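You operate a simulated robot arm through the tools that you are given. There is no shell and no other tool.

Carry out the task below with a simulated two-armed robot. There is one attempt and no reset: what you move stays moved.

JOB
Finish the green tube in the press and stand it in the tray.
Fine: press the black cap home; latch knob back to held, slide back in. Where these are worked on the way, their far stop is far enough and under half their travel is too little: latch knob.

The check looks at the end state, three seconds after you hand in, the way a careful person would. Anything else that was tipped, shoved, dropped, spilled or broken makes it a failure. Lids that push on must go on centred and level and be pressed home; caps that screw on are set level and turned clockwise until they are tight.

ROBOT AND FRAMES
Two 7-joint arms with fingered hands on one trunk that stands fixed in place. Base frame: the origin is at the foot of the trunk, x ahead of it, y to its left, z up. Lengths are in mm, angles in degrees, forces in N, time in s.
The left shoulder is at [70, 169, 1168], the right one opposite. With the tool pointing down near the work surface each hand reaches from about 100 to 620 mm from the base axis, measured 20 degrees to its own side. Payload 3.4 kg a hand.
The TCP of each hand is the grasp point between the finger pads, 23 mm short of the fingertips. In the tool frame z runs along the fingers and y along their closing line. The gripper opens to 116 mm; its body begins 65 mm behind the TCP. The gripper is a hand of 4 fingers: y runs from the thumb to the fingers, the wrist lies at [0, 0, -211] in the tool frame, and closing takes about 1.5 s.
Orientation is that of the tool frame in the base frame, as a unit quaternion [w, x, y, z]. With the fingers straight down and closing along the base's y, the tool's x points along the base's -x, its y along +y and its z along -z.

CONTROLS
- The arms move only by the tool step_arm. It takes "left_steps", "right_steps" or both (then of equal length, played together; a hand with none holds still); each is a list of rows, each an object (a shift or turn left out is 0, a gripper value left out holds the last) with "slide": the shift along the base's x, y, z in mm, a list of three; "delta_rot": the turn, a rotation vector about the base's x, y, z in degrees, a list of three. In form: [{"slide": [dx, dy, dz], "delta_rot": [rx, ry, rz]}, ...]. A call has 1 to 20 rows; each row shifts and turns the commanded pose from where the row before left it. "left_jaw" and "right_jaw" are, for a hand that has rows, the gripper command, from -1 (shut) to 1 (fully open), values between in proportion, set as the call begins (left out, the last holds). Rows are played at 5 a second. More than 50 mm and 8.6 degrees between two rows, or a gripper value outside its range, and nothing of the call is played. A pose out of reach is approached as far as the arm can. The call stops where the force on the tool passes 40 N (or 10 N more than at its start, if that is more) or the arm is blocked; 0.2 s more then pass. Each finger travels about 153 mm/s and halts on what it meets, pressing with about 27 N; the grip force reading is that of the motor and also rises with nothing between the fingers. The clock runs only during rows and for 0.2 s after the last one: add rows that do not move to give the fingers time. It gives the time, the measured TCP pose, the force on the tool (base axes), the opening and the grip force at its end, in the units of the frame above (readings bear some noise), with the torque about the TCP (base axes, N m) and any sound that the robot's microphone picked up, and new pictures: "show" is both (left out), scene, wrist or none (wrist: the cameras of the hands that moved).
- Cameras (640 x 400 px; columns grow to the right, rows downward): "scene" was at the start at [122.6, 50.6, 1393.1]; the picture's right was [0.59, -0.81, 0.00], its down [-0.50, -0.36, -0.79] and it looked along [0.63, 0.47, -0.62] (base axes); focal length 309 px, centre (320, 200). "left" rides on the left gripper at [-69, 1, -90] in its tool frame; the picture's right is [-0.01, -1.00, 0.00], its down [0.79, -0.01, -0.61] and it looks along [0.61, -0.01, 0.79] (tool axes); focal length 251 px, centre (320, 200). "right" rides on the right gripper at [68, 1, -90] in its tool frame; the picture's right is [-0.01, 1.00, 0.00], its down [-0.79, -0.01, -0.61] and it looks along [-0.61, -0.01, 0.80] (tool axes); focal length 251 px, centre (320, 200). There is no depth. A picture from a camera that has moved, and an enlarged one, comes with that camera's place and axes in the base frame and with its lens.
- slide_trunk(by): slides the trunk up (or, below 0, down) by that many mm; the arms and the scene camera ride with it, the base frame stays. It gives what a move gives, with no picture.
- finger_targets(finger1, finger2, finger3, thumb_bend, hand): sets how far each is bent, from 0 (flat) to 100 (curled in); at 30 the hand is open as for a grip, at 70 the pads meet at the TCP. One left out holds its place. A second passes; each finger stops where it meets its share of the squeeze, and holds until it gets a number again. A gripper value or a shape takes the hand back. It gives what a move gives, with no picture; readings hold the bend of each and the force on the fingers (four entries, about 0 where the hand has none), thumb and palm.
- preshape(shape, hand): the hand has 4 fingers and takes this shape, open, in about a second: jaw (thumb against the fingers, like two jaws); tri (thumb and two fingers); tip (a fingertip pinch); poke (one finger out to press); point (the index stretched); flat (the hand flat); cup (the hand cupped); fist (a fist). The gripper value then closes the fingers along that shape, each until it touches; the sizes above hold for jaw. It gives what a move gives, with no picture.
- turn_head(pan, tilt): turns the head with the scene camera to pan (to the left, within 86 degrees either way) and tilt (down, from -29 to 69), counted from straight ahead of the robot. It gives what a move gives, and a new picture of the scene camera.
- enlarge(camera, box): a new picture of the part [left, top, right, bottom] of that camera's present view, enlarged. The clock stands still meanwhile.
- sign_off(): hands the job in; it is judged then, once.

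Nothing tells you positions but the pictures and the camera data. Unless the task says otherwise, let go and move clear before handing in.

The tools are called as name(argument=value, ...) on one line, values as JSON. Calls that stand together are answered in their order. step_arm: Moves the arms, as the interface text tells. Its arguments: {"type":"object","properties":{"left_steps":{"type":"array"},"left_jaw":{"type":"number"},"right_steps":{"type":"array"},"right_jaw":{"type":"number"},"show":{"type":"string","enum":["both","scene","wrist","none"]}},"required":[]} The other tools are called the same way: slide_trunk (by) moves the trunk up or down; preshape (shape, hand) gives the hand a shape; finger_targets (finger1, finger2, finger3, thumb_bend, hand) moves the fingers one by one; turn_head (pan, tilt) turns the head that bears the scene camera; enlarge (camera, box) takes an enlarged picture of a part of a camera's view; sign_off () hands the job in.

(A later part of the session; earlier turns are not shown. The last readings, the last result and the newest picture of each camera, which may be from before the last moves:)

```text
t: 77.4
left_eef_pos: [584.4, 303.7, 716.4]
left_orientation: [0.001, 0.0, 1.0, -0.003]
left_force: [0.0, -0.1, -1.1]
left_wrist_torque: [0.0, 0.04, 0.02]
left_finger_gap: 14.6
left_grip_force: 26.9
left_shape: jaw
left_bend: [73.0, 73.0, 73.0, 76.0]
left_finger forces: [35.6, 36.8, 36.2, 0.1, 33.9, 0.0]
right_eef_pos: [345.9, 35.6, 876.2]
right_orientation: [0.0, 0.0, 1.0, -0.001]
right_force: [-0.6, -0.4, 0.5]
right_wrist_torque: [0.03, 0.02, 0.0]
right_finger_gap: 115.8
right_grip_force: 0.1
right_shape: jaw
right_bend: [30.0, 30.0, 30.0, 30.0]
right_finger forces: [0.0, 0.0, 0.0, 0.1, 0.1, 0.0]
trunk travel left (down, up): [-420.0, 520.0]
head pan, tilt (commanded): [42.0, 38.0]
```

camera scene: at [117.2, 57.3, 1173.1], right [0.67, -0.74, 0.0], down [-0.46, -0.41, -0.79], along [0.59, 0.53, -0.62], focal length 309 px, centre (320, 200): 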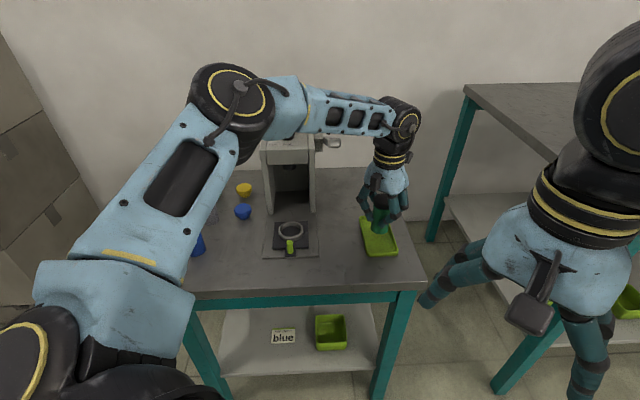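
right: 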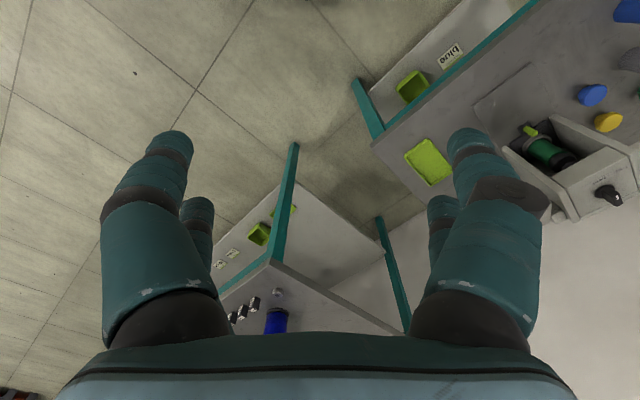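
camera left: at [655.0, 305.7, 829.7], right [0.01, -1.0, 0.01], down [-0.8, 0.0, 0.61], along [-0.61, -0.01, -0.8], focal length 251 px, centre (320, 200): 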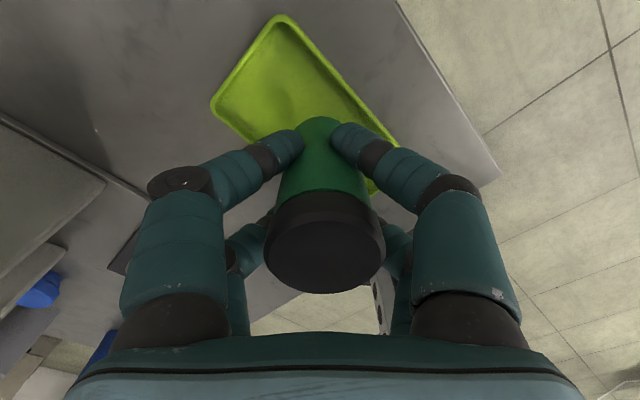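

No contact yet at z = 716. I continue in smaller steps.

step_arm(left_steps=[{"slide": [0, 0, -2]}, {"slide": [0, 0, -2]}], show="none")

enlarge(camera="scene", box=[340, 160, 410, 250])

```text
t: 78.0
left_eef_pos: [584.1, 302.8, 713.8]
left_orientation: [0.002, 0.0, 1.0, -0.003]
left_force: [1.3, 1.0, 5.8]
left_wrist_torque: [0.0, 0.03, -0.02]
left_finger_gap: 14.4
left_grip_force: 26.7
left_shape: jaw
left_bend: [73.0, 73.0, 73.0, 76.0]
left_finger forces: [36.6, 37.8, 36.5, 0.0, 34.5, 0.0]
right_eef_pos: [345.5, 34.8, 875.1]
right_orientation: [0.0, 0.0, 1.0, 0.0]
right_force: [-0.2, -0.3, -1.0]
right_wrist_torque: [0.0, -0.01, 0.0]
right_finger_gap: 116.2
right_grip_force: 0.1
right_shape: jaw
right_bend: [30.0, 30.0, 30.0, 30.0]
right_finger forces: [0.0, 0.0, 0.0, 0.1, 0.0, 0.1]
trunk travel left (down, up): [-420.0, 520.0]
head pan, tilt (commanded): [42.0, 38.0]
```

```text
4.44 times, centred on (375, 205) of scene
camera zoom: at [116.4, 56.9, 1138.4], right [0.67, -0.74, 0.0], down [-0.46, -0.41, -0.79], along [0.59, 0.53, -0.62], focal length 1375 px, centre (76, 178)
```

zoom: 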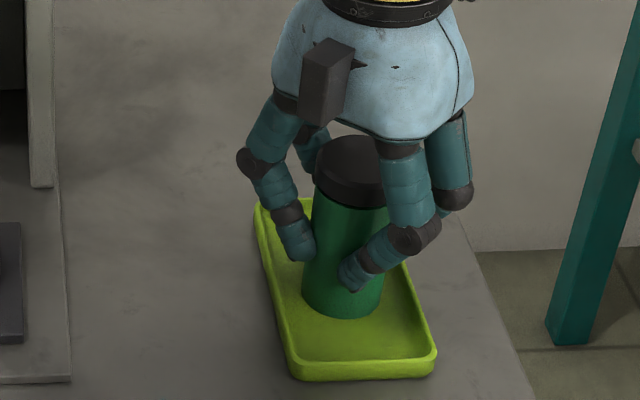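

The tube has touched down (6 N) and stands upright in the tray. I open the fingers and wait before lifting away.

step_arm(left_steps=[{"slide": [0, 0, 0]}, {"slide": [0, 0, 0]}, {"slide": [0, 0, 0]}, {"slide": [0, 0, 0]}, {"slide": [0, 0, 0]}], left_jaw=0.3, show="both")

enlarge(camera="scene", box=[340, 160, 410, 250])

```text
t: 79.2
left_eef_pos: [584.9, 303.1, 713.1]
left_orientation: [0.001, 0.0, 1.0, -0.003]
left_force: [0.4, -1.0, -1.0]
left_wrist_torque: [0.0, 0.0, 0.02]
left_finger_gap: 75.0
left_grip_force: 0.2
left_shape: jaw
left_bend: [70.0, 70.0, 70.0, 70.0]
left_finger forces: [0.0, 0.1, 0.1, 0.0, 0.0, 0.1]
right_eef_pos: [345.4, 35.0, 875.6]
right_orientation: [0.001, 0.0, 1.0, 0.0]
right_force: [1.0, 0.7, -0.3]
right_wrist_torque: [-0.02, -0.03, 0.02]
right_finger_gap: 116.1
right_grip_force: 0.1
right_shape: jaw
right_bend: [30.0, 30.0, 30.0, 30.0]
right_finger forces: [0.1, 0.0, 0.1, 0.0, 0.0, 0.1]
trunk travel left (down, up): [-420.0, 520.0]
head pan, tilt (commanded): [42.0, 38.0]
camera scene: at [117.2, 57.2, 1138.1], right [0.67, -0.74, 0.0], down [-0.46, -0.41, -0.79], along [0.59, 0.53, -0.62], focal length 309 px, centre (320, 200)
camera left: at [653.3, 304.9, 803.7], right [0.01, -1.0, 0.01], down [-0.8, 0.0, 0.61], along [-0.61, -0.01, -0.8], focal length 251 px, centre (320, 200)
```

scene: 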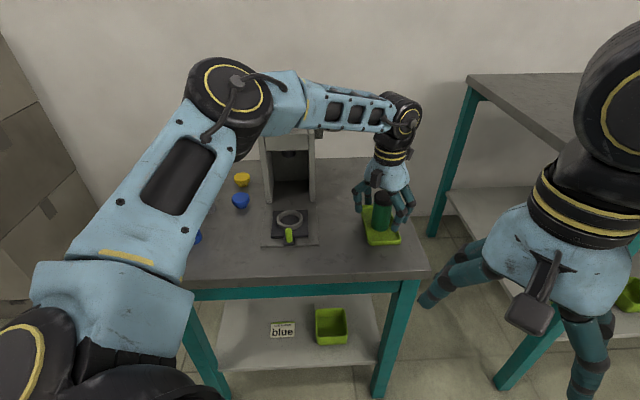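
left: 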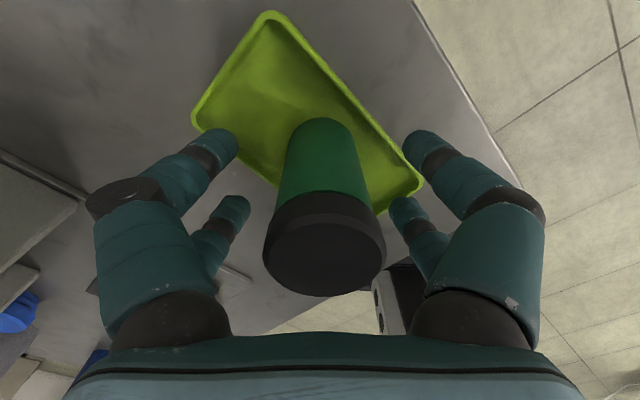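

```text
4.44 times, centred on (375, 205) of scene
camera zoom: at [117.2, 57.2, 1138.1], right [0.67, -0.74, 0.0], down [-0.46, -0.41, -0.79], along [0.59, 0.53, -0.62], focal length 1375 px, centre (76, 178)
```

zoom: 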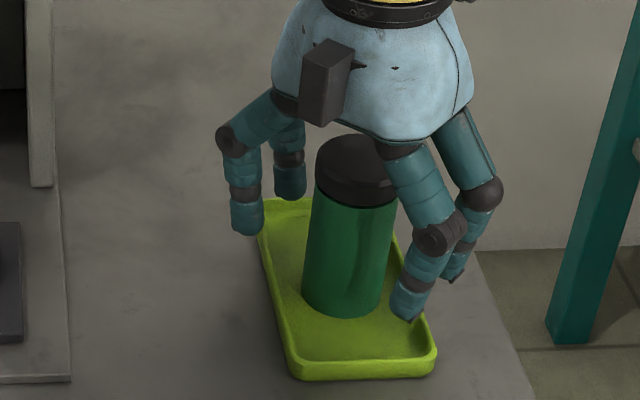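

The tube stands alone in the tray. I lift the hand straight up past the cap and check.

step_arm(left_steps=[{"slide": [0, 0, 15]}, {"slide": [0, 0, 20]}, {"slide": [0, 0, 25]}, {"slide": [0, 0, 30]}, {"slide": [0, 0, 30]}, {"slide": [0, 0, 20]}], show="both")

enlarge(camera="scene", box=[340, 160, 410, 250])

```text
t: 80.6
left_eef_pos: [585.7, 302.1, 853.0]
left_orientation: [0.0, 0.0, 1.0, -0.003]
left_force: [0.3, -0.2, -0.3]
left_wrist_torque: [-0.02, 0.0, -0.03]
left_finger_gap: 75.0
left_grip_force: 0.0
left_shape: jaw
left_bend: [70.0, 70.0, 70.0, 70.0]
left_finger forces: [0.1, 0.1, 0.0, 0.0, 0.0, 0.0]
right_eef_pos: [345.5, 35.1, 875.4]
right_orientation: [0.0, 0.0, 1.0, -0.001]
right_force: [-0.2, 0.1, -0.2]
right_wrist_torque: [0.01, 0.02, -0.01]
right_finger_gap: 116.1
right_grip_force: 0.1
right_shape: jaw
right_bend: [30.0, 30.0, 30.0, 30.0]
right_finger forces: [0.0, 0.0, 0.0, 0.0, 0.0, 0.0]
trunk travel left (down, up): [-420.0, 520.0]
head pan, tilt (commanded): [42.0, 38.0]
camera scene: at [117.1, 57.2, 1138.1], right [0.67, -0.74, 0.0], down [-0.46, -0.41, -0.79], along [0.59, 0.53, -0.62], focal length 309 px, centre (320, 200)
camera left: at [653.3, 304.7, 944.4], right [0.01, -1.0, 0.01], down [-0.8, 0.0, 0.61], along [-0.61, -0.01, -0.8], focal length 251 px, centre (320, 200)
```

scene: 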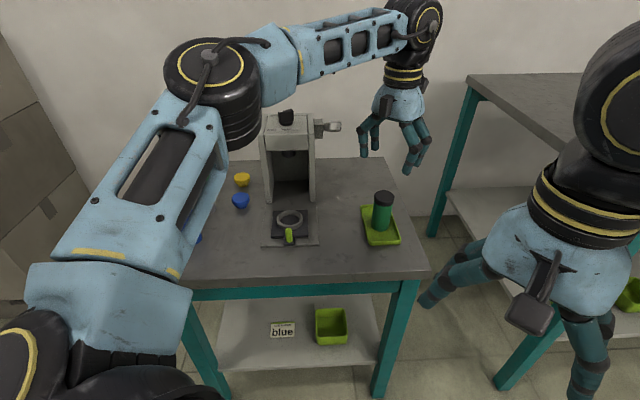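
left: 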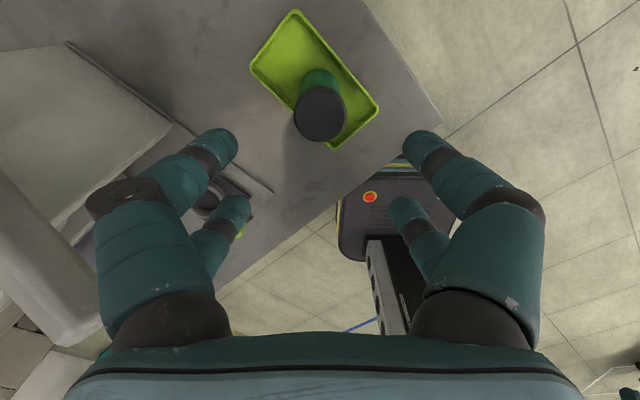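

```text
4.44 times, centred on (375, 205) of scene
camera zoom: at [117.1, 57.2, 1138.1], right [0.67, -0.74, 0.0], down [-0.46, -0.41, -0.79], along [0.59, 0.53, -0.62], focal length 1375 px, centre (76, 178)
```

zoom: 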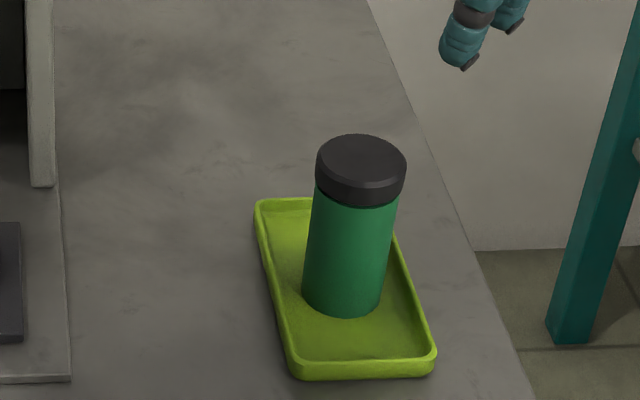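

The tube stands level in the tray with the black cap seated. Next I return to the slide: trunk back up 155 mm, then carry the hand high over to the front of the press and turn it 45° again.

slide_trunk(by=155)

step_arm(left_steps=[{"slide": [-24, 24.2, 0], "delta_rot": [0, 0, 7.5]}, {"slide": [-24, 24.2, 0], "delta_rot": [0, 0, 7.5]}, {"slide": [-24, 24.2, 0], "delta_rot": [0, 0, 7.5]}, {"slide": [-24, 24.2, 0], "delta_rot": [0, 0, 7.5]}, {"slide": [-24, 24.2, 0], "delta_rot": [0, 0, 7.5]}, {"slide": [-24, 24.2, 0], "delta_rot": [0, 0, 7.5]}, {"slide": [0, 0, -20]}, {"slide": [0, 0, 0]}], left_jaw=-0.3, show="both")

```text
t: 82.4
left_eef_pos: [584.8, 302.9, 1007.5]
left_orientation: [0.002, 0.0, 1.0, -0.004]
left_force: [-0.1, 0.3, -0.5]
left_wrist_torque: [0.02, -0.01, 0.0]
left_finger_gap: 75.0
left_grip_force: 0.0
left_shape: jaw
left_bend: [70.0, 70.0, 70.0, 70.0]
left_finger forces: [0.0, 0.1, 0.0, 0.0, 0.0, 0.0]
right_eef_pos: [346.1, 34.7, 1031.0]
right_orientation: [0.0, 0.0, 1.0, 0.0]
right_force: [-0.1, 0.5, -0.6]
right_wrist_torque: [0.0, 0.01, 0.0]
right_finger_gap: 116.0
right_grip_force: 0.2
right_shape: jaw
right_bend: [30.0, 30.0, 30.0, 30.0]
right_finger forces: [0.0, 0.1, 0.1, 0.0, 0.0, 0.0]
trunk travel left (down, up): [-575.0, 365.0]
head pan, tilt (commanded): [42.0, 38.0]
```

```text
t: 84.2
left_eef_pos: [440.8, 447.3, 988.3]
left_orientation: [0.002, -0.383, 0.924, -0.003]
left_force: [-0.4, 0.3, -0.1]
left_wrist_torque: [0.03, 0.01, -0.01]
left_finger_gap: 41.0
left_grip_force: 0.0
left_shape: jaw
left_bend: [73.0, 73.0, 73.0, 77.0]
left_finger forces: [0.0, 0.1, 0.1, 0.0, 0.0, 0.0]
right_eef_pos: [345.1, 35.4, 1030.5]
right_orientation: [-0.001, 0.0, 1.0, 0.0]
right_force: [-1.2, -0.4, 0.9]
right_wrist_torque: [0.04, 0.01, 0.02]
right_finger_gap: 115.8
right_grip_force: 0.0
right_shape: jaw
right_bend: [30.0, 30.0, 30.0, 30.0]
right_finger forces: [0.1, 0.1, 0.0, 0.0, 0.1, 0.1]
trunk travel left (down, up): [-575.0, 365.0]
head pan, tilt (commanded): [42.0, 38.0]
camera scene: at [116.7, 57.3, 1293.2], right [0.67, -0.74, 0.0], down [-0.46, -0.41, -0.79], along [0.59, 0.53, -0.62], focal length 309 px, centre (320, 200)
camera left: at [487.8, 497.5, 1079.4], right [0.71, -0.7, 0.01], down [-0.56, -0.56, 0.61], along [-0.42, -0.44, -0.8], focal length 251 px, centre (320, 200)
```

scene: 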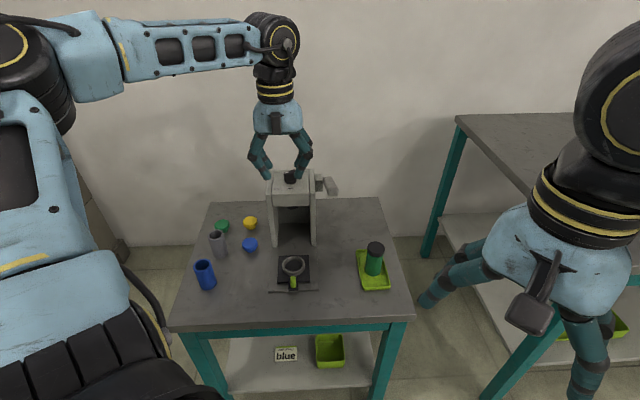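
left: 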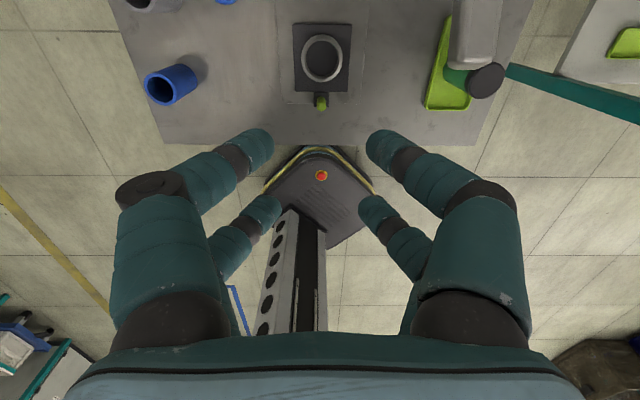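

The hand is above the front. I tip it 35° and come down over the slide, staying above the peg.

step_arm(left_steps=[{"slide": [-4, -5, -25], "delta_rot": [4.95, -4.95, 0]}, {"slide": [-4, -5, -25], "delta_rot": [4.95, -4.95, 0]}, {"slide": [-4, -5, -25], "delta_rot": [4.95, -4.95, 0]}, {"slide": [-4, -5, -25], "delta_rot": [4.95, -4.95, 0]}, {"slide": [-4, -5, -25], "delta_rot": [4.95, -4.95, 0]}, {"slide": [-6, -6, -35]}, {"slide": [-6, -6, -35]}, {"slide": [0, 0, 0]}], show="wrist")

enlarge(camera="left", box=[220, 40, 420, 240])

```text
t: 86.0
left_eef_pos: [407.4, 411.5, 794.9]
left_orientation: [0.28, -0.364, 0.881, 0.112]
left_force: [0.1, -0.1, -0.6]
left_wrist_torque: [0.02, -0.01, 0.01]
left_finger_gap: 41.0
left_grip_force: 0.0
left_shape: jaw
left_bend: [73.0, 73.0, 73.0, 77.0]
left_finger forces: [0.1, 0.0, 0.0, 0.0, 0.0, 0.0]
right_eef_pos: [344.2, 33.7, 1030.1]
right_orientation: [0.0, 0.0, 1.0, 0.0]
right_force: [0.7, 0.0, 1.0]
right_wrist_torque: [0.0, -0.01, 0.01]
right_finger_gap: 116.0
right_grip_force: 0.0
right_shape: jaw
right_bend: [30.0, 30.0, 30.0, 30.0]
right_finger forces: [0.0, 0.0, 0.0, 0.1, 0.0, 0.0]
trunk travel left (down, up): [-575.0, 365.0]
head pan, tilt (commanded): [42.0, 38.0]
camera left: at [410.5, 415.9, 908.4], right [0.71, -0.7, 0.01], down [-0.7, -0.71, 0.04], along [-0.02, -0.04, -1.0], focal length 251 px, centre (320, 200)
```

left: 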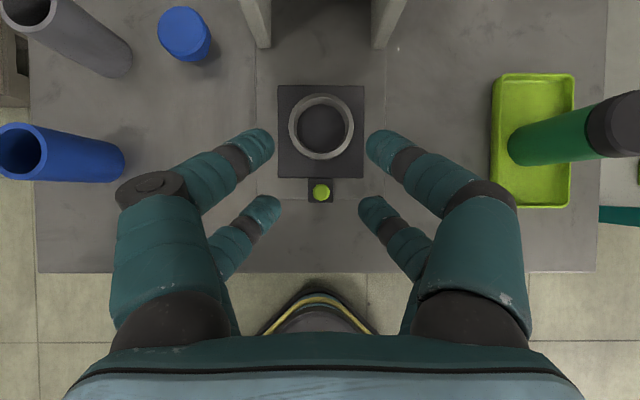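

```text
2.00 times, centred on (320, 140) of left
camera zoom: at [410.5, 415.9, 908.4], right [0.71, -0.7, 0.01], down [-0.7, -0.71, 0.04], along [-0.02, -0.04, -1.0], focal length 503 px, centre (320, 320)
```

zoom: 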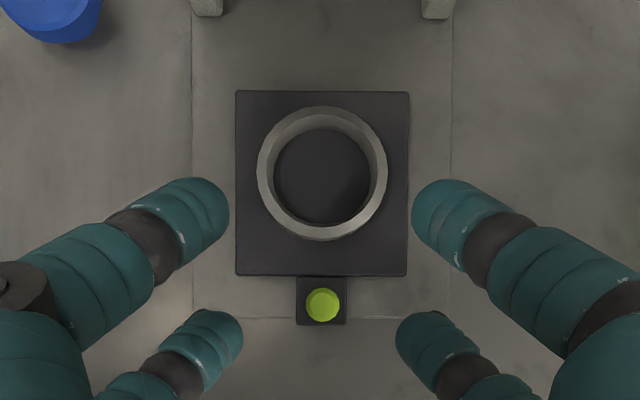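

The slide is where I left it. I move to the earlier pinch pose (394, 395) and lower onto the peg.

step_arm(left_steps=[{"slide": [-7, -8, 0]}, {"slide": [-6.5, -8.3, 0]}, {"slide": [0, 0, -25]}, {"slide": [0, 0, -25]}, {"slide": [0, 0, -20]}, {"slide": [0, 0, 0]}], show="wrist")

enlarge(camera="left", box=[220, 40, 420, 240])

```text
t: 87.4
left_eef_pos: [394.8, 394.8, 724.6]
left_orientation: [0.28, -0.364, 0.881, 0.113]
left_force: [-0.1, 0.1, -0.1]
left_wrist_torque: [0.04, 0.0, -0.01]
left_finger_gap: 40.8
left_grip_force: 0.1
left_shape: jaw
left_bend: [73.0, 73.0, 73.0, 77.0]
left_finger forces: [0.1, 0.0, 0.0, 0.0, 0.1, 0.0]
right_eef_pos: [345.0, 35.9, 1030.0]
right_orientation: [0.0, -0.001, 1.0, 0.0]
right_force: [0.4, 0.7, 0.0]
right_wrist_torque: [-0.04, -0.03, 0.01]
right_finger_gap: 115.9
right_grip_force: 0.1
right_shape: jaw
right_bend: [30.0, 30.0, 30.0, 30.0]
right_finger forces: [0.1, 0.0, 0.1, 0.1, 0.0, 0.0]
trunk travel left (down, up): [-575.0, 365.0]
head pan, tilt (commanded): [42.0, 38.0]
camera left: at [397.1, 399.1, 838.4], right [0.71, -0.7, 0.01], down [-0.7, -0.71, 0.04], along [-0.02, -0.04, -1.0], focal length 251 px, centre (320, 200)
```

left: 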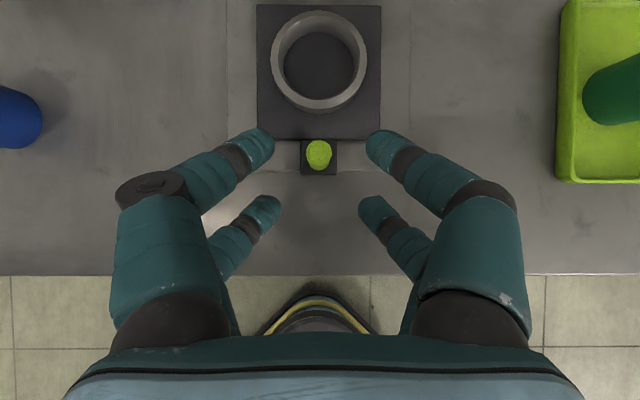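

```text
2.00 times, centred on (320, 140) of left
camera zoom: at [397.1, 399.1, 838.4], right [0.71, -0.7, 0.01], down [-0.7, -0.71, 0.04], along [-0.02, -0.04, -1.0], focal length 503 px, centre (320, 320)
```

zoom: 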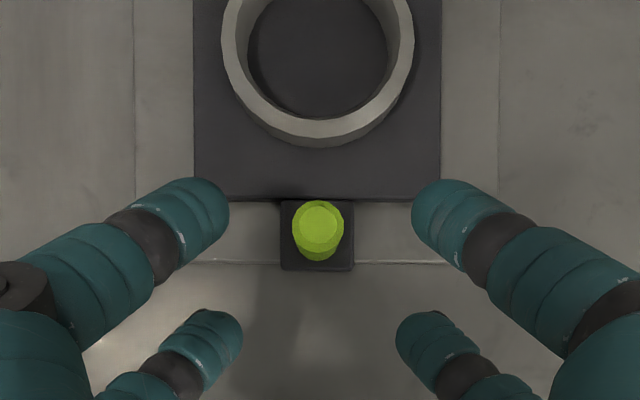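

Well aligned. I go down to z ≈ 700 and pinch the peg.

step_arm(left_steps=[{"slide": [0, 0, -12]}, {"slide": [0, 0, -12]}, {"slide": [0, 0, 0]}], show="none")

step_arm(left_steps=[{"slide": [0, 0, 0]}, {"slide": [0, 0, 0]}, {"slide": [0, 0, 0]}, {"slide": [0, 0, 0]}, {"slide": [0, 0, 0]}], left_jaw=-1, show="wrist")

```text
t: 88.2
left_eef_pos: [395.7, 395.4, 699.4]
left_orientation: [0.28, -0.364, 0.881, 0.113]
left_force: [-0.4, 0.1, 0.1]
left_wrist_torque: [0.03, 0.01, -0.06]
left_finger_gap: 40.8
left_grip_force: 0.1
left_shape: jaw
left_bend: [73.0, 73.0, 73.0, 77.0]
left_finger forces: [0.0, 0.1, 0.0, 0.1, 0.0, 0.0]
right_eef_pos: [345.2, 35.2, 1029.6]
right_orientation: [0.0, 0.0, 1.0, 0.0]
right_force: [0.6, -1.0, 0.7]
right_wrist_torque: [-0.01, -0.03, -0.01]
right_finger_gap: 115.9
right_grip_force: 0.1
right_shape: jaw
right_bend: [30.0, 30.0, 30.0, 30.0]
right_finger forces: [0.0, 0.0, 0.0, 0.0, 0.0, 0.1]
trunk travel left (down, up): [-575.0, 365.0]
head pan, tilt (commanded): [42.0, 38.0]
```

```text
t: 89.4
left_eef_pos: [396.0, 395.5, 700.0]
left_orientation: [0.28, -0.364, 0.881, 0.112]
left_force: [3.1, 4.1, -1.1]
left_wrist_torque: [0.01, 0.04, -0.01]
left_finger_gap: 0.7
left_grip_force: 27.1
left_shape: jaw
left_bend: [71.0, 62.0, 62.0, 72.0]
left_finger forces: [24.2, 0.0, 0.1, 0.1, 23.5, 0.0]
right_eef_pos: [344.7, 36.2, 1029.9]
right_orientation: [0.0, 0.0, 1.0, 0.0]
right_force: [0.0, -0.3, -1.2]
right_wrist_torque: [0.02, 0.0, 0.01]
right_finger_gap: 116.3
right_grip_force: 0.0
right_shape: jaw
right_bend: [30.0, 30.0, 30.0, 30.0]
right_finger forces: [0.0, 0.1, 0.0, 0.0, 0.0, 0.0]
trunk travel left (down, up): [-575.0, 365.0]
head pan, tilt (commanded): [42.0, 38.0]
camera left: at [398.2, 400.1, 813.5], right [0.71, -0.7, 0.01], down [-0.7, -0.71, 0.04], along [-0.02, -0.04, -1.0], focal length 251 px, centre (320, 200)
```

left: 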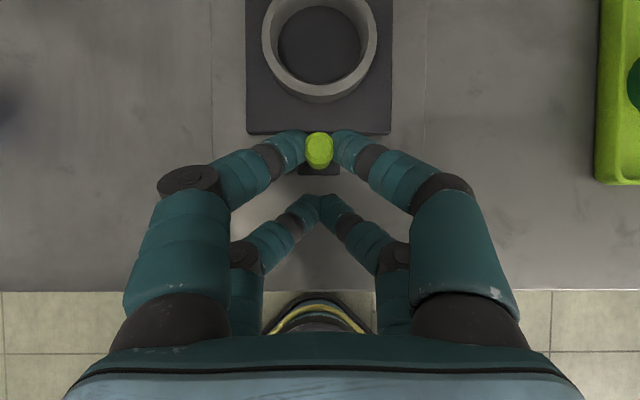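

The peg is pinched again by finger 1 and thumb. The other, lower pair might catch on the base plate's front edge while pushing, so I open those two fingers out of the way.

finger_targets(hand="left", finger2=35, finger3=35)

enlarge(camera="left", box=[120, 0, 520, 250])

```text
t: 90.4
left_eef_pos: [395.5, 395.4, 698.8]
left_orientation: [0.28, -0.363, 0.881, 0.113]
left_force: [4.1, 5.7, 0.1]
left_wrist_torque: [0.02, 0.01, 0.02]
left_finger_gap: 7.9
left_grip_force: 24.3
left_shape: fingers
left_bend: [71.0, 35.0, 35.0, 72.0]
left_finger forces: [24.8, 0.0, 0.0, 0.0, 23.6, 0.1]
right_eef_pos: [346.5, 36.3, 1030.3]
right_orientation: [0.0, -0.001, 1.0, -0.001]
right_force: [-0.1, -0.2, -0.4]
right_wrist_torque: [-0.02, 0.01, -0.01]
right_finger_gap: 115.8
right_grip_force: 0.1
right_shape: jaw
right_bend: [30.0, 30.0, 30.0, 30.0]
right_finger forces: [0.0, 0.0, 0.0, 0.1, 0.0, 0.0]
trunk travel left (down, up): [-575.0, 365.0]
head pan, tilt (commanded): [42.0, 38.0]
```

```text
1.60 times, centred on (320, 125) of left
camera zoom: at [398.1, 400.1, 813.4], right [0.71, -0.7, 0.01], down [-0.7, -0.71, 0.04], along [-0.02, -0.04, -1.0], focal length 402 px, centre (320, 320)
```

zoom: 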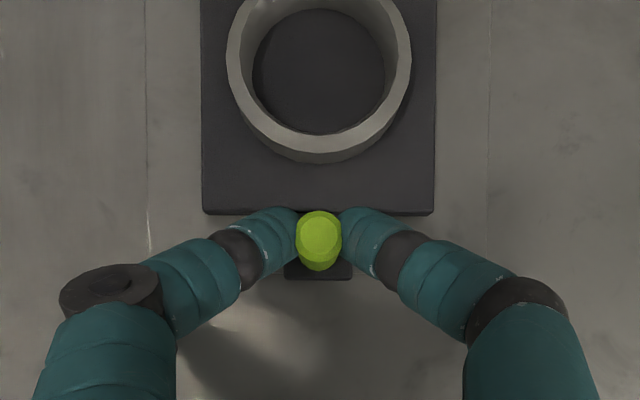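

The lower pair is out of the way and the grip holds at 24 N. I push the slide back in.

step_arm(left_steps=[{"slide": [4, 4, 0]}, {"slide": [5, 5, 0]}, {"slide": [5, 5, 0]}, {"slide": [5, 5, 0]}, {"slide": [5, 5, 0]}, {"slide": [5, 5, 0]}, {"slide": [5, 5, 0]}, {"slide": [5, 5, 0]}], show="wrist")

```text
t: 92.2
left_eef_pos: [434.6, 434.0, 699.0]
left_orientation: [0.28, -0.365, 0.881, 0.113]
left_force: [-1.5, 0.7, -0.1]
left_wrist_torque: [-0.02, 0.02, 0.1]
left_finger_gap: 7.5
left_grip_force: 24.5
left_shape: fingers
left_bend: [71.0, 35.0, 35.0, 73.0]
left_finger forces: [24.9, 0.2, 0.1, 0.0, 23.3, 0.0]
right_eef_pos: [345.3, 35.6, 1030.2]
right_orientation: [0.0, 0.0, 1.0, 0.001]
right_force: [-0.4, -0.2, 0.0]
right_wrist_torque: [-0.02, -0.01, -0.02]
right_finger_gap: 116.0
right_grip_force: 0.1
right_shape: jaw
right_bend: [30.0, 30.0, 30.0, 30.0]
right_finger forces: [0.1, 0.0, 0.0, 0.0, 0.0, 0.1]
trunk travel left (down, up): [-575.0, 365.0]
head pan, tilt (commanded): [42.0, 38.0]
camera left: at [436.8, 438.5, 813.4], right [0.71, -0.7, 0.01], down [-0.7, -0.71, 0.04], along [-0.02, -0.04, -1.0], focal length 251 px, centre (320, 200)
```

left: 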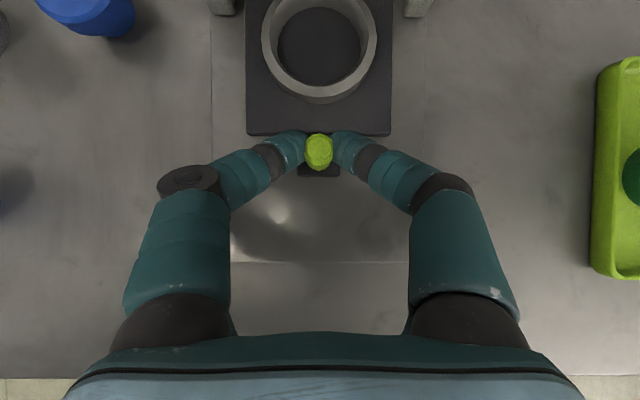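

The slide moves in freely. I carry on toward the closed position at about (480, 480).

step_arm(left_steps=[{"slide": [5, 5, 0]}, {"slide": [5, 5, 0]}, {"slide": [5, 5, 0]}, {"slide": [5, 5, 0]}, {"slide": [5, 5, 0]}, {"slide": [5, 5, 0]}, {"slide": [5, 5, 0]}, {"slide": [4, 4, 0]}], show="wrist")

```text
t: 94.0
left_eef_pos: [473.6, 474.1, 698.7]
left_orientation: [0.28, -0.364, 0.881, 0.111]
left_force: [-1.2, 1.2, -0.2]
left_wrist_torque: [0.01, 0.04, 0.06]
left_finger_gap: 7.5
left_grip_force: 24.1
left_shape: fingers
left_bend: [71.0, 35.0, 35.0, 73.0]
left_finger forces: [24.5, 0.0, 0.1, 0.0, 23.5, 0.0]
right_eef_pos: [346.0, 35.2, 1031.2]
right_orientation: [0.0, 0.001, 1.0, 0.0]
right_force: [0.9, -0.2, -0.3]
right_wrist_torque: [-0.04, 0.02, 0.0]
right_finger_gap: 115.8
right_grip_force: 0.1
right_shape: jaw
right_bend: [30.0, 30.0, 30.0, 30.0]
right_finger forces: [0.1, 0.0, 0.0, 0.0, 0.0, 0.0]
trunk travel left (down, up): [-575.0, 365.0]
head pan, tilt (commanded): [42.0, 38.0]
camera left: at [475.8, 477.7, 813.4], right [0.71, -0.7, 0.01], down [-0.7, -0.71, 0.04], along [-0.02, -0.04, -1.0], focal length 251 px, centre (320, 200)
```

left: 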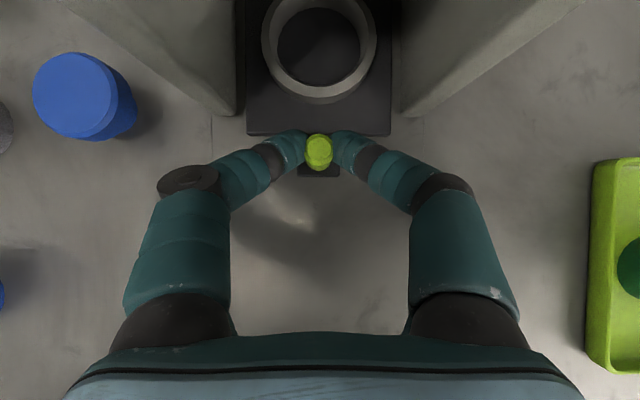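

A few millimetres remain. I push in small steps until it meets the stop.

step_arm(left_steps=[{"slide": [2, 2, 0]}, {"slide": [2, 2, 0]}, {"slide": [1.5, 1.5, 0]}, {"slide": [1.5, 1.5, 0]}, {"slide": [1.5, 1.5, 0]}, {"slide": [1.5, 1.5, 0]}], show="wrist")

```text
t: 95.4
left_eef_pos: [482.6, 480.6, 699.2]
left_orientation: [0.279, -0.363, 0.882, 0.111]
left_force: [-10.1, -5.8, -2.2]
left_wrist_torque: [-0.04, 0.04, 0.13]
left_finger_gap: 6.8
left_grip_force: 23.0
left_shape: fingers
left_bend: [71.0, 35.0, 35.0, 73.0]
left_finger forces: [24.1, 0.1, 0.0, 0.1, 22.1, 0.0]
right_eef_pos: [345.0, 34.5, 1029.5]
right_orientation: [0.001, 0.0, 1.0, 0.0]
right_force: [-0.8, -0.1, -0.3]
right_wrist_torque: [-0.01, 0.01, -0.01]
right_finger_gap: 116.1
right_grip_force: 0.0
right_shape: jaw
right_bend: [30.0, 30.0, 30.0, 30.0]
right_finger forces: [0.0, 0.0, 0.1, 0.1, 0.0, 0.0]
trunk travel left (down, up): [-575.0, 365.0]
head pan, tilt (commanded): [42.0, 38.0]
camera left: at [484.8, 486.2, 813.5], right [0.71, -0.71, 0.01], down [-0.7, -0.71, 0.04], along [-0.02, -0.04, -1.0], focal length 251 px, centre (320, 200)
```

left: 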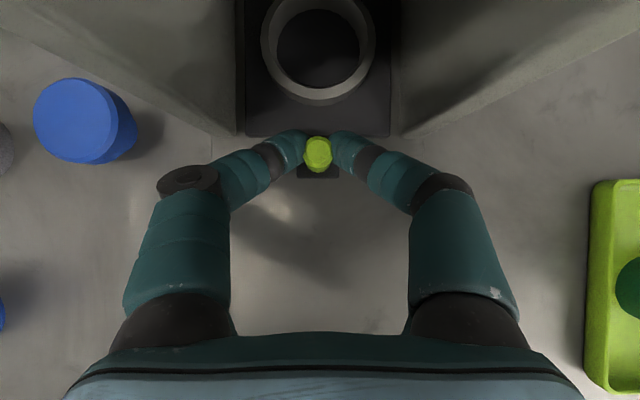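

Resistance of about 12 N shows the slide is against its inner stop. I release the peg and lift away along the tool.

step_arm(left_steps=[{"slide": [0, 0, 0]}, {"slide": [0, 0, 0]}, {"slide": [0, 0, 0]}, {"slide": [0, 0, 0]}], left_jaw=0, show="wrist")

step_arm(left_steps=[{"slide": [0, 0, 10]}, {"slide": [-4, -4, 15]}, {"slide": [-10, -10, 20]}, {"slide": [-12, -12, 30]}, {"slide": [-8, -8, 40]}], show="both")

enlarge(camera="left", box=[220, 0, 420, 140])

```text
t: 96.4
left_eef_pos: [483.4, 481.4, 698.5]
left_orientation: [0.28, -0.364, 0.881, 0.112]
left_force: [0.5, -1.0, 0.0]
left_wrist_torque: [-0.01, 0.05, 0.0]
left_finger_gap: 57.8
left_grip_force: 0.0
left_shape: jaw
left_bend: [72.0, 72.0, 72.0, 75.0]
left_finger forces: [0.1, 0.0, 0.0, 0.0, 0.0, 0.1]
right_eef_pos: [345.2, 35.6, 1030.7]
right_orientation: [-0.001, 0.0, 1.0, -0.001]
right_force: [-0.3, 0.4, -0.1]
right_wrist_torque: [0.0, -0.01, 0.02]
right_finger_gap: 116.0
right_grip_force: 0.1
right_shape: jaw
right_bend: [30.0, 30.0, 30.0, 30.0]
right_finger forces: [0.0, 0.0, 0.0, 0.0, 0.0, 0.0]
trunk travel left (down, up): [-575.0, 365.0]
head pan, tilt (commanded): [42.0, 38.0]
camera left: at [486.2, 487.0, 813.6], right [0.71, -0.7, 0.01], down [-0.7, -0.71, 0.04], along [-0.02, -0.04, -1.0], focal length 251 px, centre (320, 200)
```

left: 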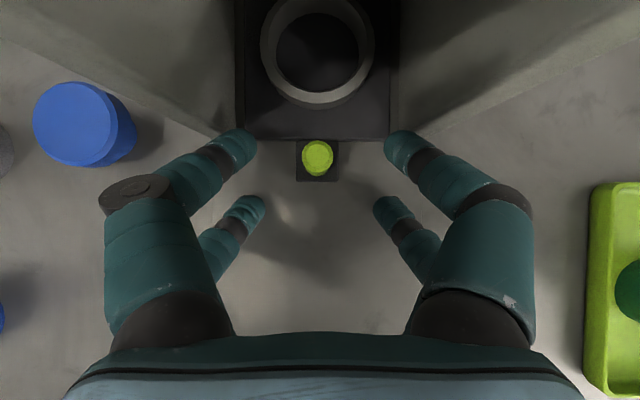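

```text
t: 97.6
left_eef_pos: [448.3, 447.6, 813.3]
left_orientation: [0.281, -0.364, 0.881, 0.112]
left_force: [-0.5, -0.6, 0.4]
left_wrist_torque: [0.02, 0.04, -0.01]
left_finger_gap: 57.7
left_grip_force: 0.0
left_shape: jaw
left_bend: [72.0, 72.0, 72.0, 75.0]
left_finger forces: [0.1, 0.1, 0.0, 0.0, 0.1, 0.0]
right_eef_pos: [344.9, 34.2, 1029.3]
right_orientation: [0.0, -0.001, 1.0, 0.0]
right_force: [0.0, 0.0, 0.1]
right_wrist_torque: [-0.01, -0.04, 0.0]
right_finger_gap: 115.9
right_grip_force: 0.1
right_shape: jaw
right_bend: [30.0, 30.0, 30.0, 30.0]
right_finger forces: [0.1, 0.1, 0.0, 0.0, 0.1, 0.0]
trunk travel left (down, up): [-575.0, 365.0]
head pan, tilt (commanded): [42.0, 38.0]
camera scene: at [116.6, 56.5, 1293.2], right [0.67, -0.74, 0.0], down [-0.46, -0.41, -0.79], along [0.59, 0.53, -0.62], focal length 309 px, centre (320, 200)
camera left: at [451.0, 452.8, 928.2], right [0.71, -0.7, 0.01], down [-0.7, -0.71, 0.04], along [-0.02, -0.04, -1.0], focal length 251 px, centre (320, 200)
```

scene: 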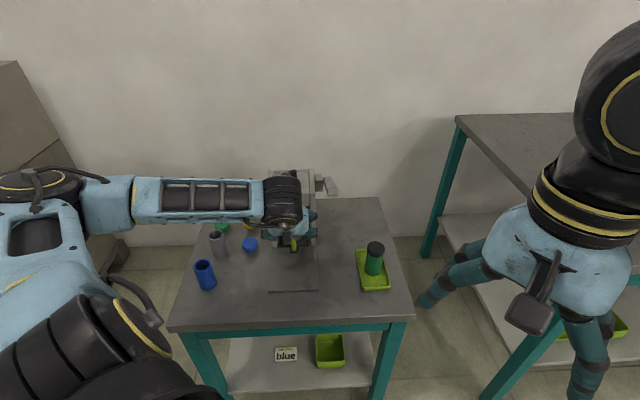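
left: 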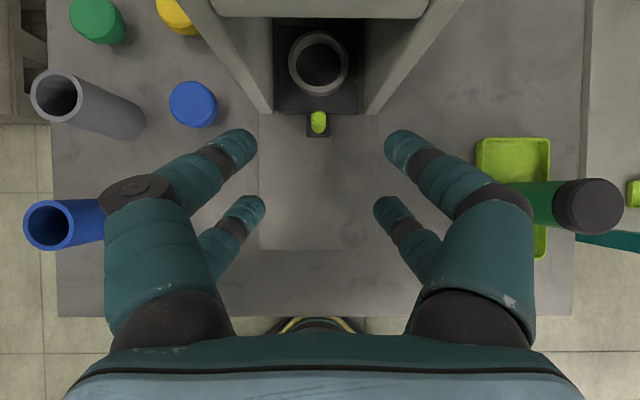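

```text
2.86 times, centred on (320, 70) of left
camera zoom: at [451.0, 452.8, 928.2], right [0.71, -0.7, 0.01], down [-0.7, -0.71, 0.04], along [-0.02, -0.04, -1.0], focal length 718 px, centre (320, 571)
```

zoom: 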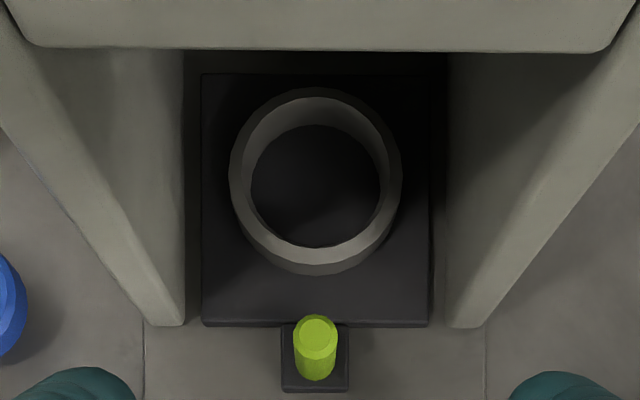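

The slide is fully in, its plate level with the wall fronts as at the start. Now the knob: I raise and straighten the hand, turn it to match the bar's present direction, and hover above it.

step_arm(left_steps=[{"slide": [0, 0, 40], "delta_rot": [-4.67, 4.67, 0]}, {"slide": [0, 0, 40], "delta_rot": [-4.67, 4.67, 0]}, {"slide": [0, 0, 40], "delta_rot": [-4.67, 4.67, 0]}, {"slide": [0, 0, 40], "delta_rot": [-4.67, 4.67, 0]}, {"slide": [0, 0, 0]}], left_jaw=-0.1, show="none")

step_arm(left_steps=[{"slide": [12, 12, -1], "delta_rot": [0, 0, -7.5]}, {"slide": [12, 12, -1], "delta_rot": [0, 0, -7.5]}, {"slide": [12, 12, -1], "delta_rot": [0, 0, -7.5]}, {"slide": [12, 12, -1], "delta_rot": [0, 0, -7.5]}, {"slide": [12, 12, -1], "delta_rot": [0, 0, -7.5]}, {"slide": [12, 12, -1], "delta_rot": [0, 0, -7.5]}, {"slide": [12, 12, -1], "delta_rot": [0, 0, -7.5]}, {"slide": [11, 12, -1], "delta_rot": [0, 0, -7.5]}, {"slide": [0, 0, 0]}], show="both")

enlarge(camera="left", box=[220, 40, 420, 200])

```text
t: 98.8
left_eef_pos: [448.1, 449.4, 974.7]
left_orientation: [0.071, -0.382, 0.921, 0.026]
left_force: [-0.2, 0.4, 0.9]
left_wrist_torque: [-0.01, -0.02, -0.01]
left_finger_gap: 52.5
left_grip_force: 0.0
left_shape: jaw
left_bend: [73.0, 73.0, 73.0, 76.0]
left_finger forces: [0.0, 0.0, 0.0, 0.0, 0.0, 0.0]
right_eef_pos: [345.1, 37.6, 1029.9]
right_orientation: [0.0, 0.0, 1.0, 0.0]
right_force: [0.5, -0.1, -0.2]
right_wrist_torque: [0.01, 0.0, 0.01]
right_finger_gap: 116.0
right_grip_force: 0.0
right_shape: jaw
right_bend: [30.0, 30.0, 30.0, 30.0]
right_finger forces: [0.0, 0.0, 0.0, 0.1, 0.1, 0.1]
trunk travel left (down, up): [-575.0, 365.0]
head pan, tilt (commanded): [42.0, 38.0]
```

```text
t: 100.8
left_eef_pos: [542.0, 545.4, 966.7]
left_orientation: [0.075, 0.131, 0.988, -0.014]
left_force: [-0.7, -0.5, 0.6]
left_wrist_torque: [-0.02, 0.01, -0.01]
left_finger_gap: 52.7
left_grip_force: 0.1
left_shape: jaw
left_bend: [73.0, 73.0, 73.0, 76.0]
left_finger forces: [0.1, 0.1, 0.0, 0.1, 0.0, 0.0]
right_eef_pos: [345.7, 35.1, 1029.9]
right_orientation: [0.0, 0.001, 1.0, 0.0]
right_force: [-0.5, 0.1, 0.3]
right_wrist_torque: [-0.02, 0.0, 0.03]
right_finger_gap: 115.9
right_grip_force: 0.0
right_shape: jaw
right_bend: [30.0, 30.0, 30.0, 30.0]
right_finger forces: [0.0, 0.1, 0.0, 0.0, 0.0, 0.0]
trunk travel left (down, up): [-575.0, 365.0]
head pan, tilt (commanded): [42.0, 38.0]
camera scene: at [116.8, 57.4, 1293.2], right [0.67, -0.74, 0.0], down [-0.46, -0.41, -0.79], along [0.59, 0.53, -0.62], focal length 309 px, centre (320, 200)
camera left: at [595.6, 533.3, 1067.2], right [-0.25, -0.97, 0.01], down [-0.85, 0.23, 0.48], along [-0.47, 0.11, -0.88], focal length 251 px, centre (320, 200)
```

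scene: 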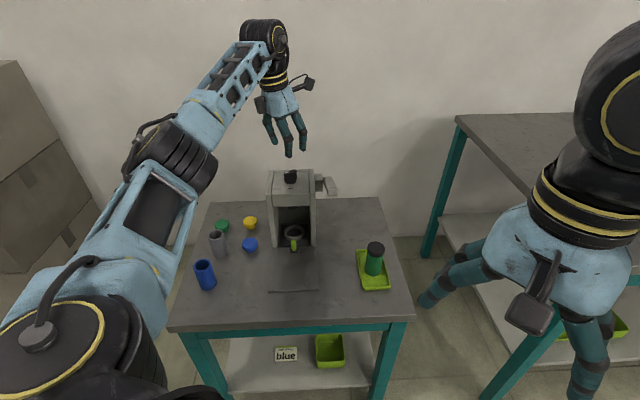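
left: 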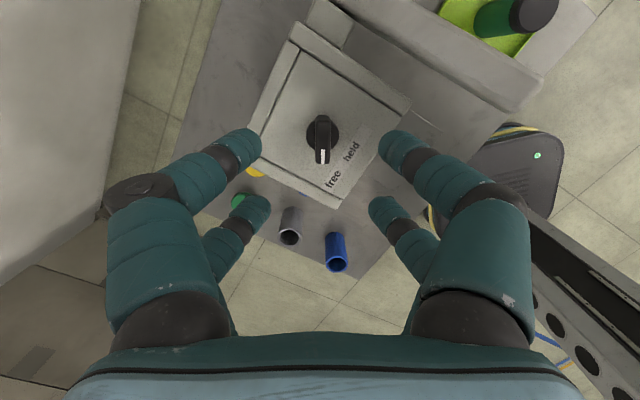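

```text
2.50 times, centred on (320, 120) of left
camera zoom: at [595.6, 533.3, 1067.2], right [-0.25, -0.97, 0.01], down [-0.85, 0.23, 0.48], along [-0.47, 0.11, -0.88], focal length 629 px, centre (320, 400)
```

zoom: 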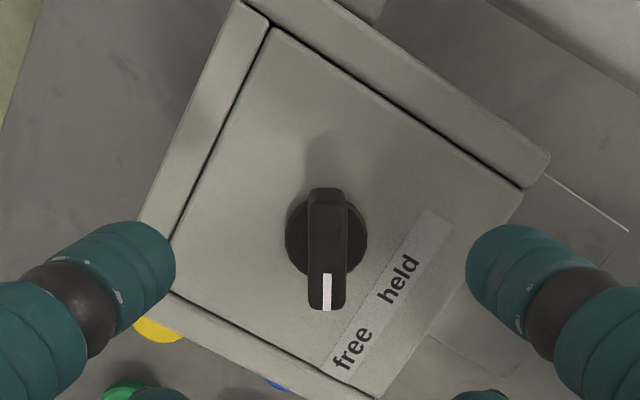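

The bar is lined up with the hand. I shift 4 mm so that both finger pairs straddle it, and go down to the same height as before.

step_arm(left_steps=[{"slide": [-4, -2, 0]}, {"slide": [0, 0, -20]}, {"slide": [0, 0, -20]}, {"slide": [0, 0, -20]}, {"slide": [0, 0, -18]}, {"slide": [0, 0, 0]}], show="wrist")

enlarge(camera="left", box=[220, 80, 420, 240])

```text
t: 102.2
left_eef_pos: [541.1, 542.2, 887.5]
left_orientation: [0.075, 0.131, 0.988, -0.014]
left_force: [-0.4, 0.9, 0.3]
left_wrist_torque: [-0.01, -0.02, 0.01]
left_finger_gap: 52.3
left_grip_force: 0.0
left_shape: jaw
left_bend: [73.0, 73.0, 73.0, 76.0]
left_finger forces: [0.0, 0.0, 0.0, 0.0, 0.1, 0.1]
right_eef_pos: [346.1, 34.8, 1029.8]
right_orientation: [0.0, 0.0, 1.0, 0.001]
right_force: [-1.0, 0.0, -0.3]
right_wrist_torque: [0.01, 0.01, 0.01]
right_finger_gap: 115.9
right_grip_force: 0.0
right_shape: jaw
right_bend: [30.0, 30.0, 30.0, 30.0]
right_finger forces: [0.0, 0.0, 0.0, 0.0, 0.0, 0.0]
trunk travel left (down, up): [-575.0, 365.0]
head pan, tilt (commanded): [42.0, 38.0]
camera left: at [593.9, 530.7, 987.0], right [-0.25, -0.97, 0.01], down [-0.85, 0.22, 0.48], along [-0.47, 0.11, -0.88], focal length 251 px, centre (320, 200)
```

left: 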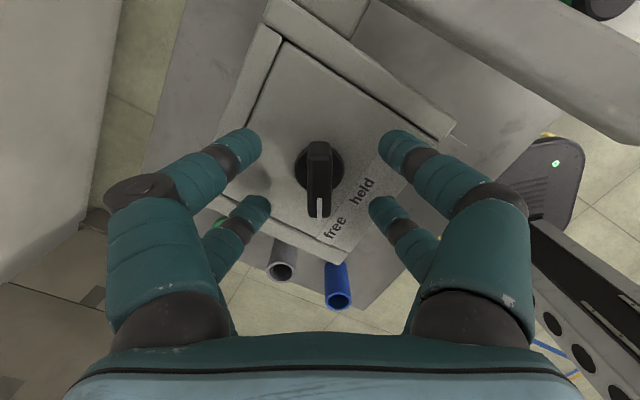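

```text
2.50 times, centred on (320, 160) of left
camera zoom: at [593.9, 530.7, 987.0], right [-0.25, -0.97, 0.01], down [-0.85, 0.22, 0.48], along [-0.47, 0.11, -0.88], focal length 629 px, centre (320, 300)
```

zoom: 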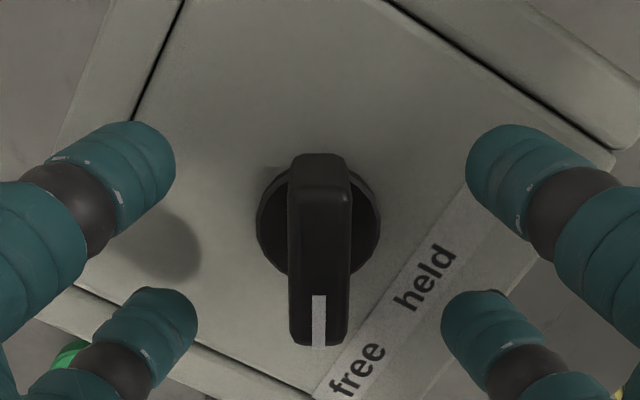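

The bar now sits under both finger pairs and is well centred. I close on it.

step_arm(left_steps=[{"slide": [0, 0, -1]}, {"slide": [0, 0, 0]}, {"slide": [0, 0, 0]}, {"slide": [0, 0, 0]}, {"slide": [0, 0, 0]}, {"slide": [0, 0, 0]}], left_jaw=-1, show="wrist")

enlarge(camera="left", box=[220, 80, 420, 240])

```text
t: 103.6
left_eef_pos: [541.9, 544.2, 886.1]
left_orientation: [0.074, 0.131, 0.989, -0.015]
left_force: [9.0, 2.8, 1.2]
left_wrist_torque: [0.12, 0.08, 0.23]
left_finger_gap: 3.0
left_grip_force: 26.6
left_shape: jaw
left_bend: [71.0, 71.0, 71.0, 75.0]
left_finger forces: [24.3, 26.0, 29.3, 0.0, 23.5, 0.0]
right_eef_pos: [347.3, 35.5, 1030.6]
right_orientation: [-0.001, 0.001, 1.0, 0.0]
right_force: [0.7, -0.7, 0.5]
right_wrist_torque: [-0.01, 0.0, -0.03]
right_finger_gap: 116.1
right_grip_force: 0.3
right_shape: jaw
right_bend: [30.0, 30.0, 30.0, 30.0]
right_finger forces: [0.0, 0.1, 0.0, 0.0, 0.0, 0.1]
trunk travel left (down, up): [-575.0, 365.0]
head pan, tilt (commanded): [42.0, 38.0]
camera left: at [595.3, 531.4, 986.1], right [-0.25, -0.97, 0.01], down [-0.85, 0.22, 0.48], along [-0.47, 0.11, -0.88], focal length 251 px, centre (320, 200)
```

left: 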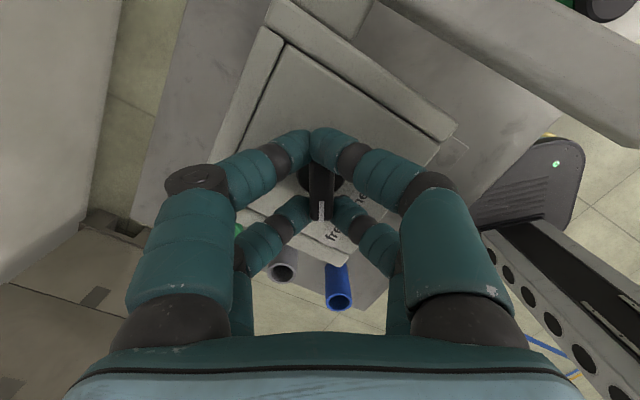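

```text
2.50 times, centred on (320, 160) of left
camera zoom: at [595.3, 531.4, 986.1], right [-0.25, -0.97, 0.01], down [-0.85, 0.22, 0.48], along [-0.47, 0.11, -0.88], focal length 629 px, centre (320, 300)
```

zoom: 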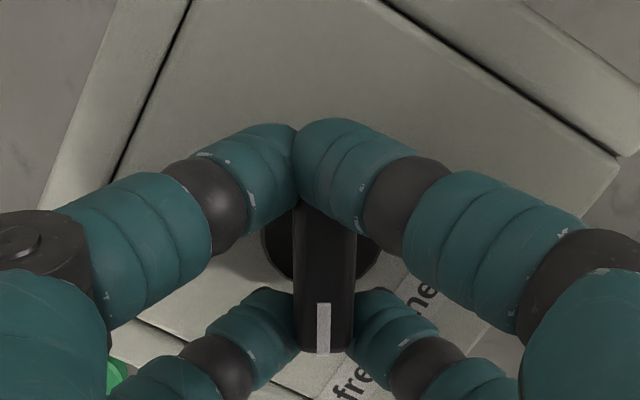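

All four fingers hold the bar. I turn it back counter-clockwise toward "held".

step_arm(left_steps=[{"slide": [0.3, -0.2, 0], "delta_rot": [0, 0, 7]}, {"slide": [0.2, -0.3, 0], "delta_rot": [0, 0, 7]}, {"slide": [0.1, -0.4, 0], "delta_rot": [0, 0, 7]}, {"slide": [0.1, -0.4, 0], "delta_rot": [0, 0, 7]}, {"slide": [0, 0, 0]}], show="wrist")

enlarge(camera="left", box=[220, 80, 420, 240])

```text
t: 104.8
left_eef_pos: [542.2, 544.1, 883.9]
left_orientation: [0.076, -0.115, 0.99, 0.005]
left_force: [9.8, 13.2, 7.0]
left_wrist_torque: [0.18, 0.11, 0.03]
left_finger_gap: 2.8
left_grip_force: 27.1
left_shape: jaw
left_bend: [71.0, 71.0, 71.0, 75.0]
left_finger forces: [0.0, 30.3, 27.0, 0.0, 25.6, 0.0]
right_eef_pos: [346.8, 36.6, 1030.1]
right_orientation: [-0.001, 0.001, 1.0, -0.001]
right_force: [0.4, -0.5, -0.3]
right_wrist_torque: [0.0, -0.03, -0.01]
right_finger_gap: 115.7
right_grip_force: 0.1
right_shape: jaw
right_bend: [30.0, 30.0, 30.0, 30.0]
right_finger forces: [0.1, 0.1, 0.0, 0.0, 0.0, 0.0]
trunk travel left (down, up): [-575.0, 365.0]
head pan, tilt (commanded): [42.0, 38.0]
camera left: at [594.4, 557.7, 986.0], right [0.24, -0.97, 0.01], down [-0.85, -0.2, 0.48], along [-0.46, -0.12, -0.88], focal length 251 px, centre (320, 200)
```

left: 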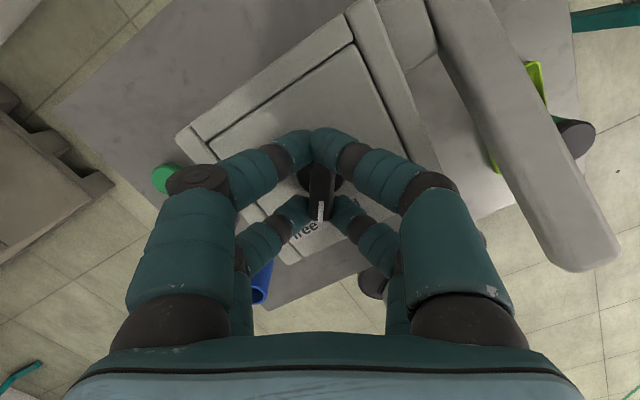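

```text
2.50 times, centred on (320, 160) of left
camera zoom: at [594.4, 557.7, 986.0], right [0.24, -0.97, 0.01], down [-0.85, -0.2, 0.48], along [-0.46, -0.12, -0.88], focal length 629 px, centre (320, 300)
```

zoom: 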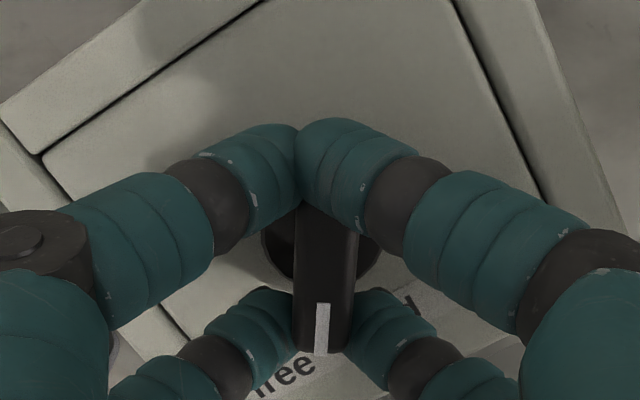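

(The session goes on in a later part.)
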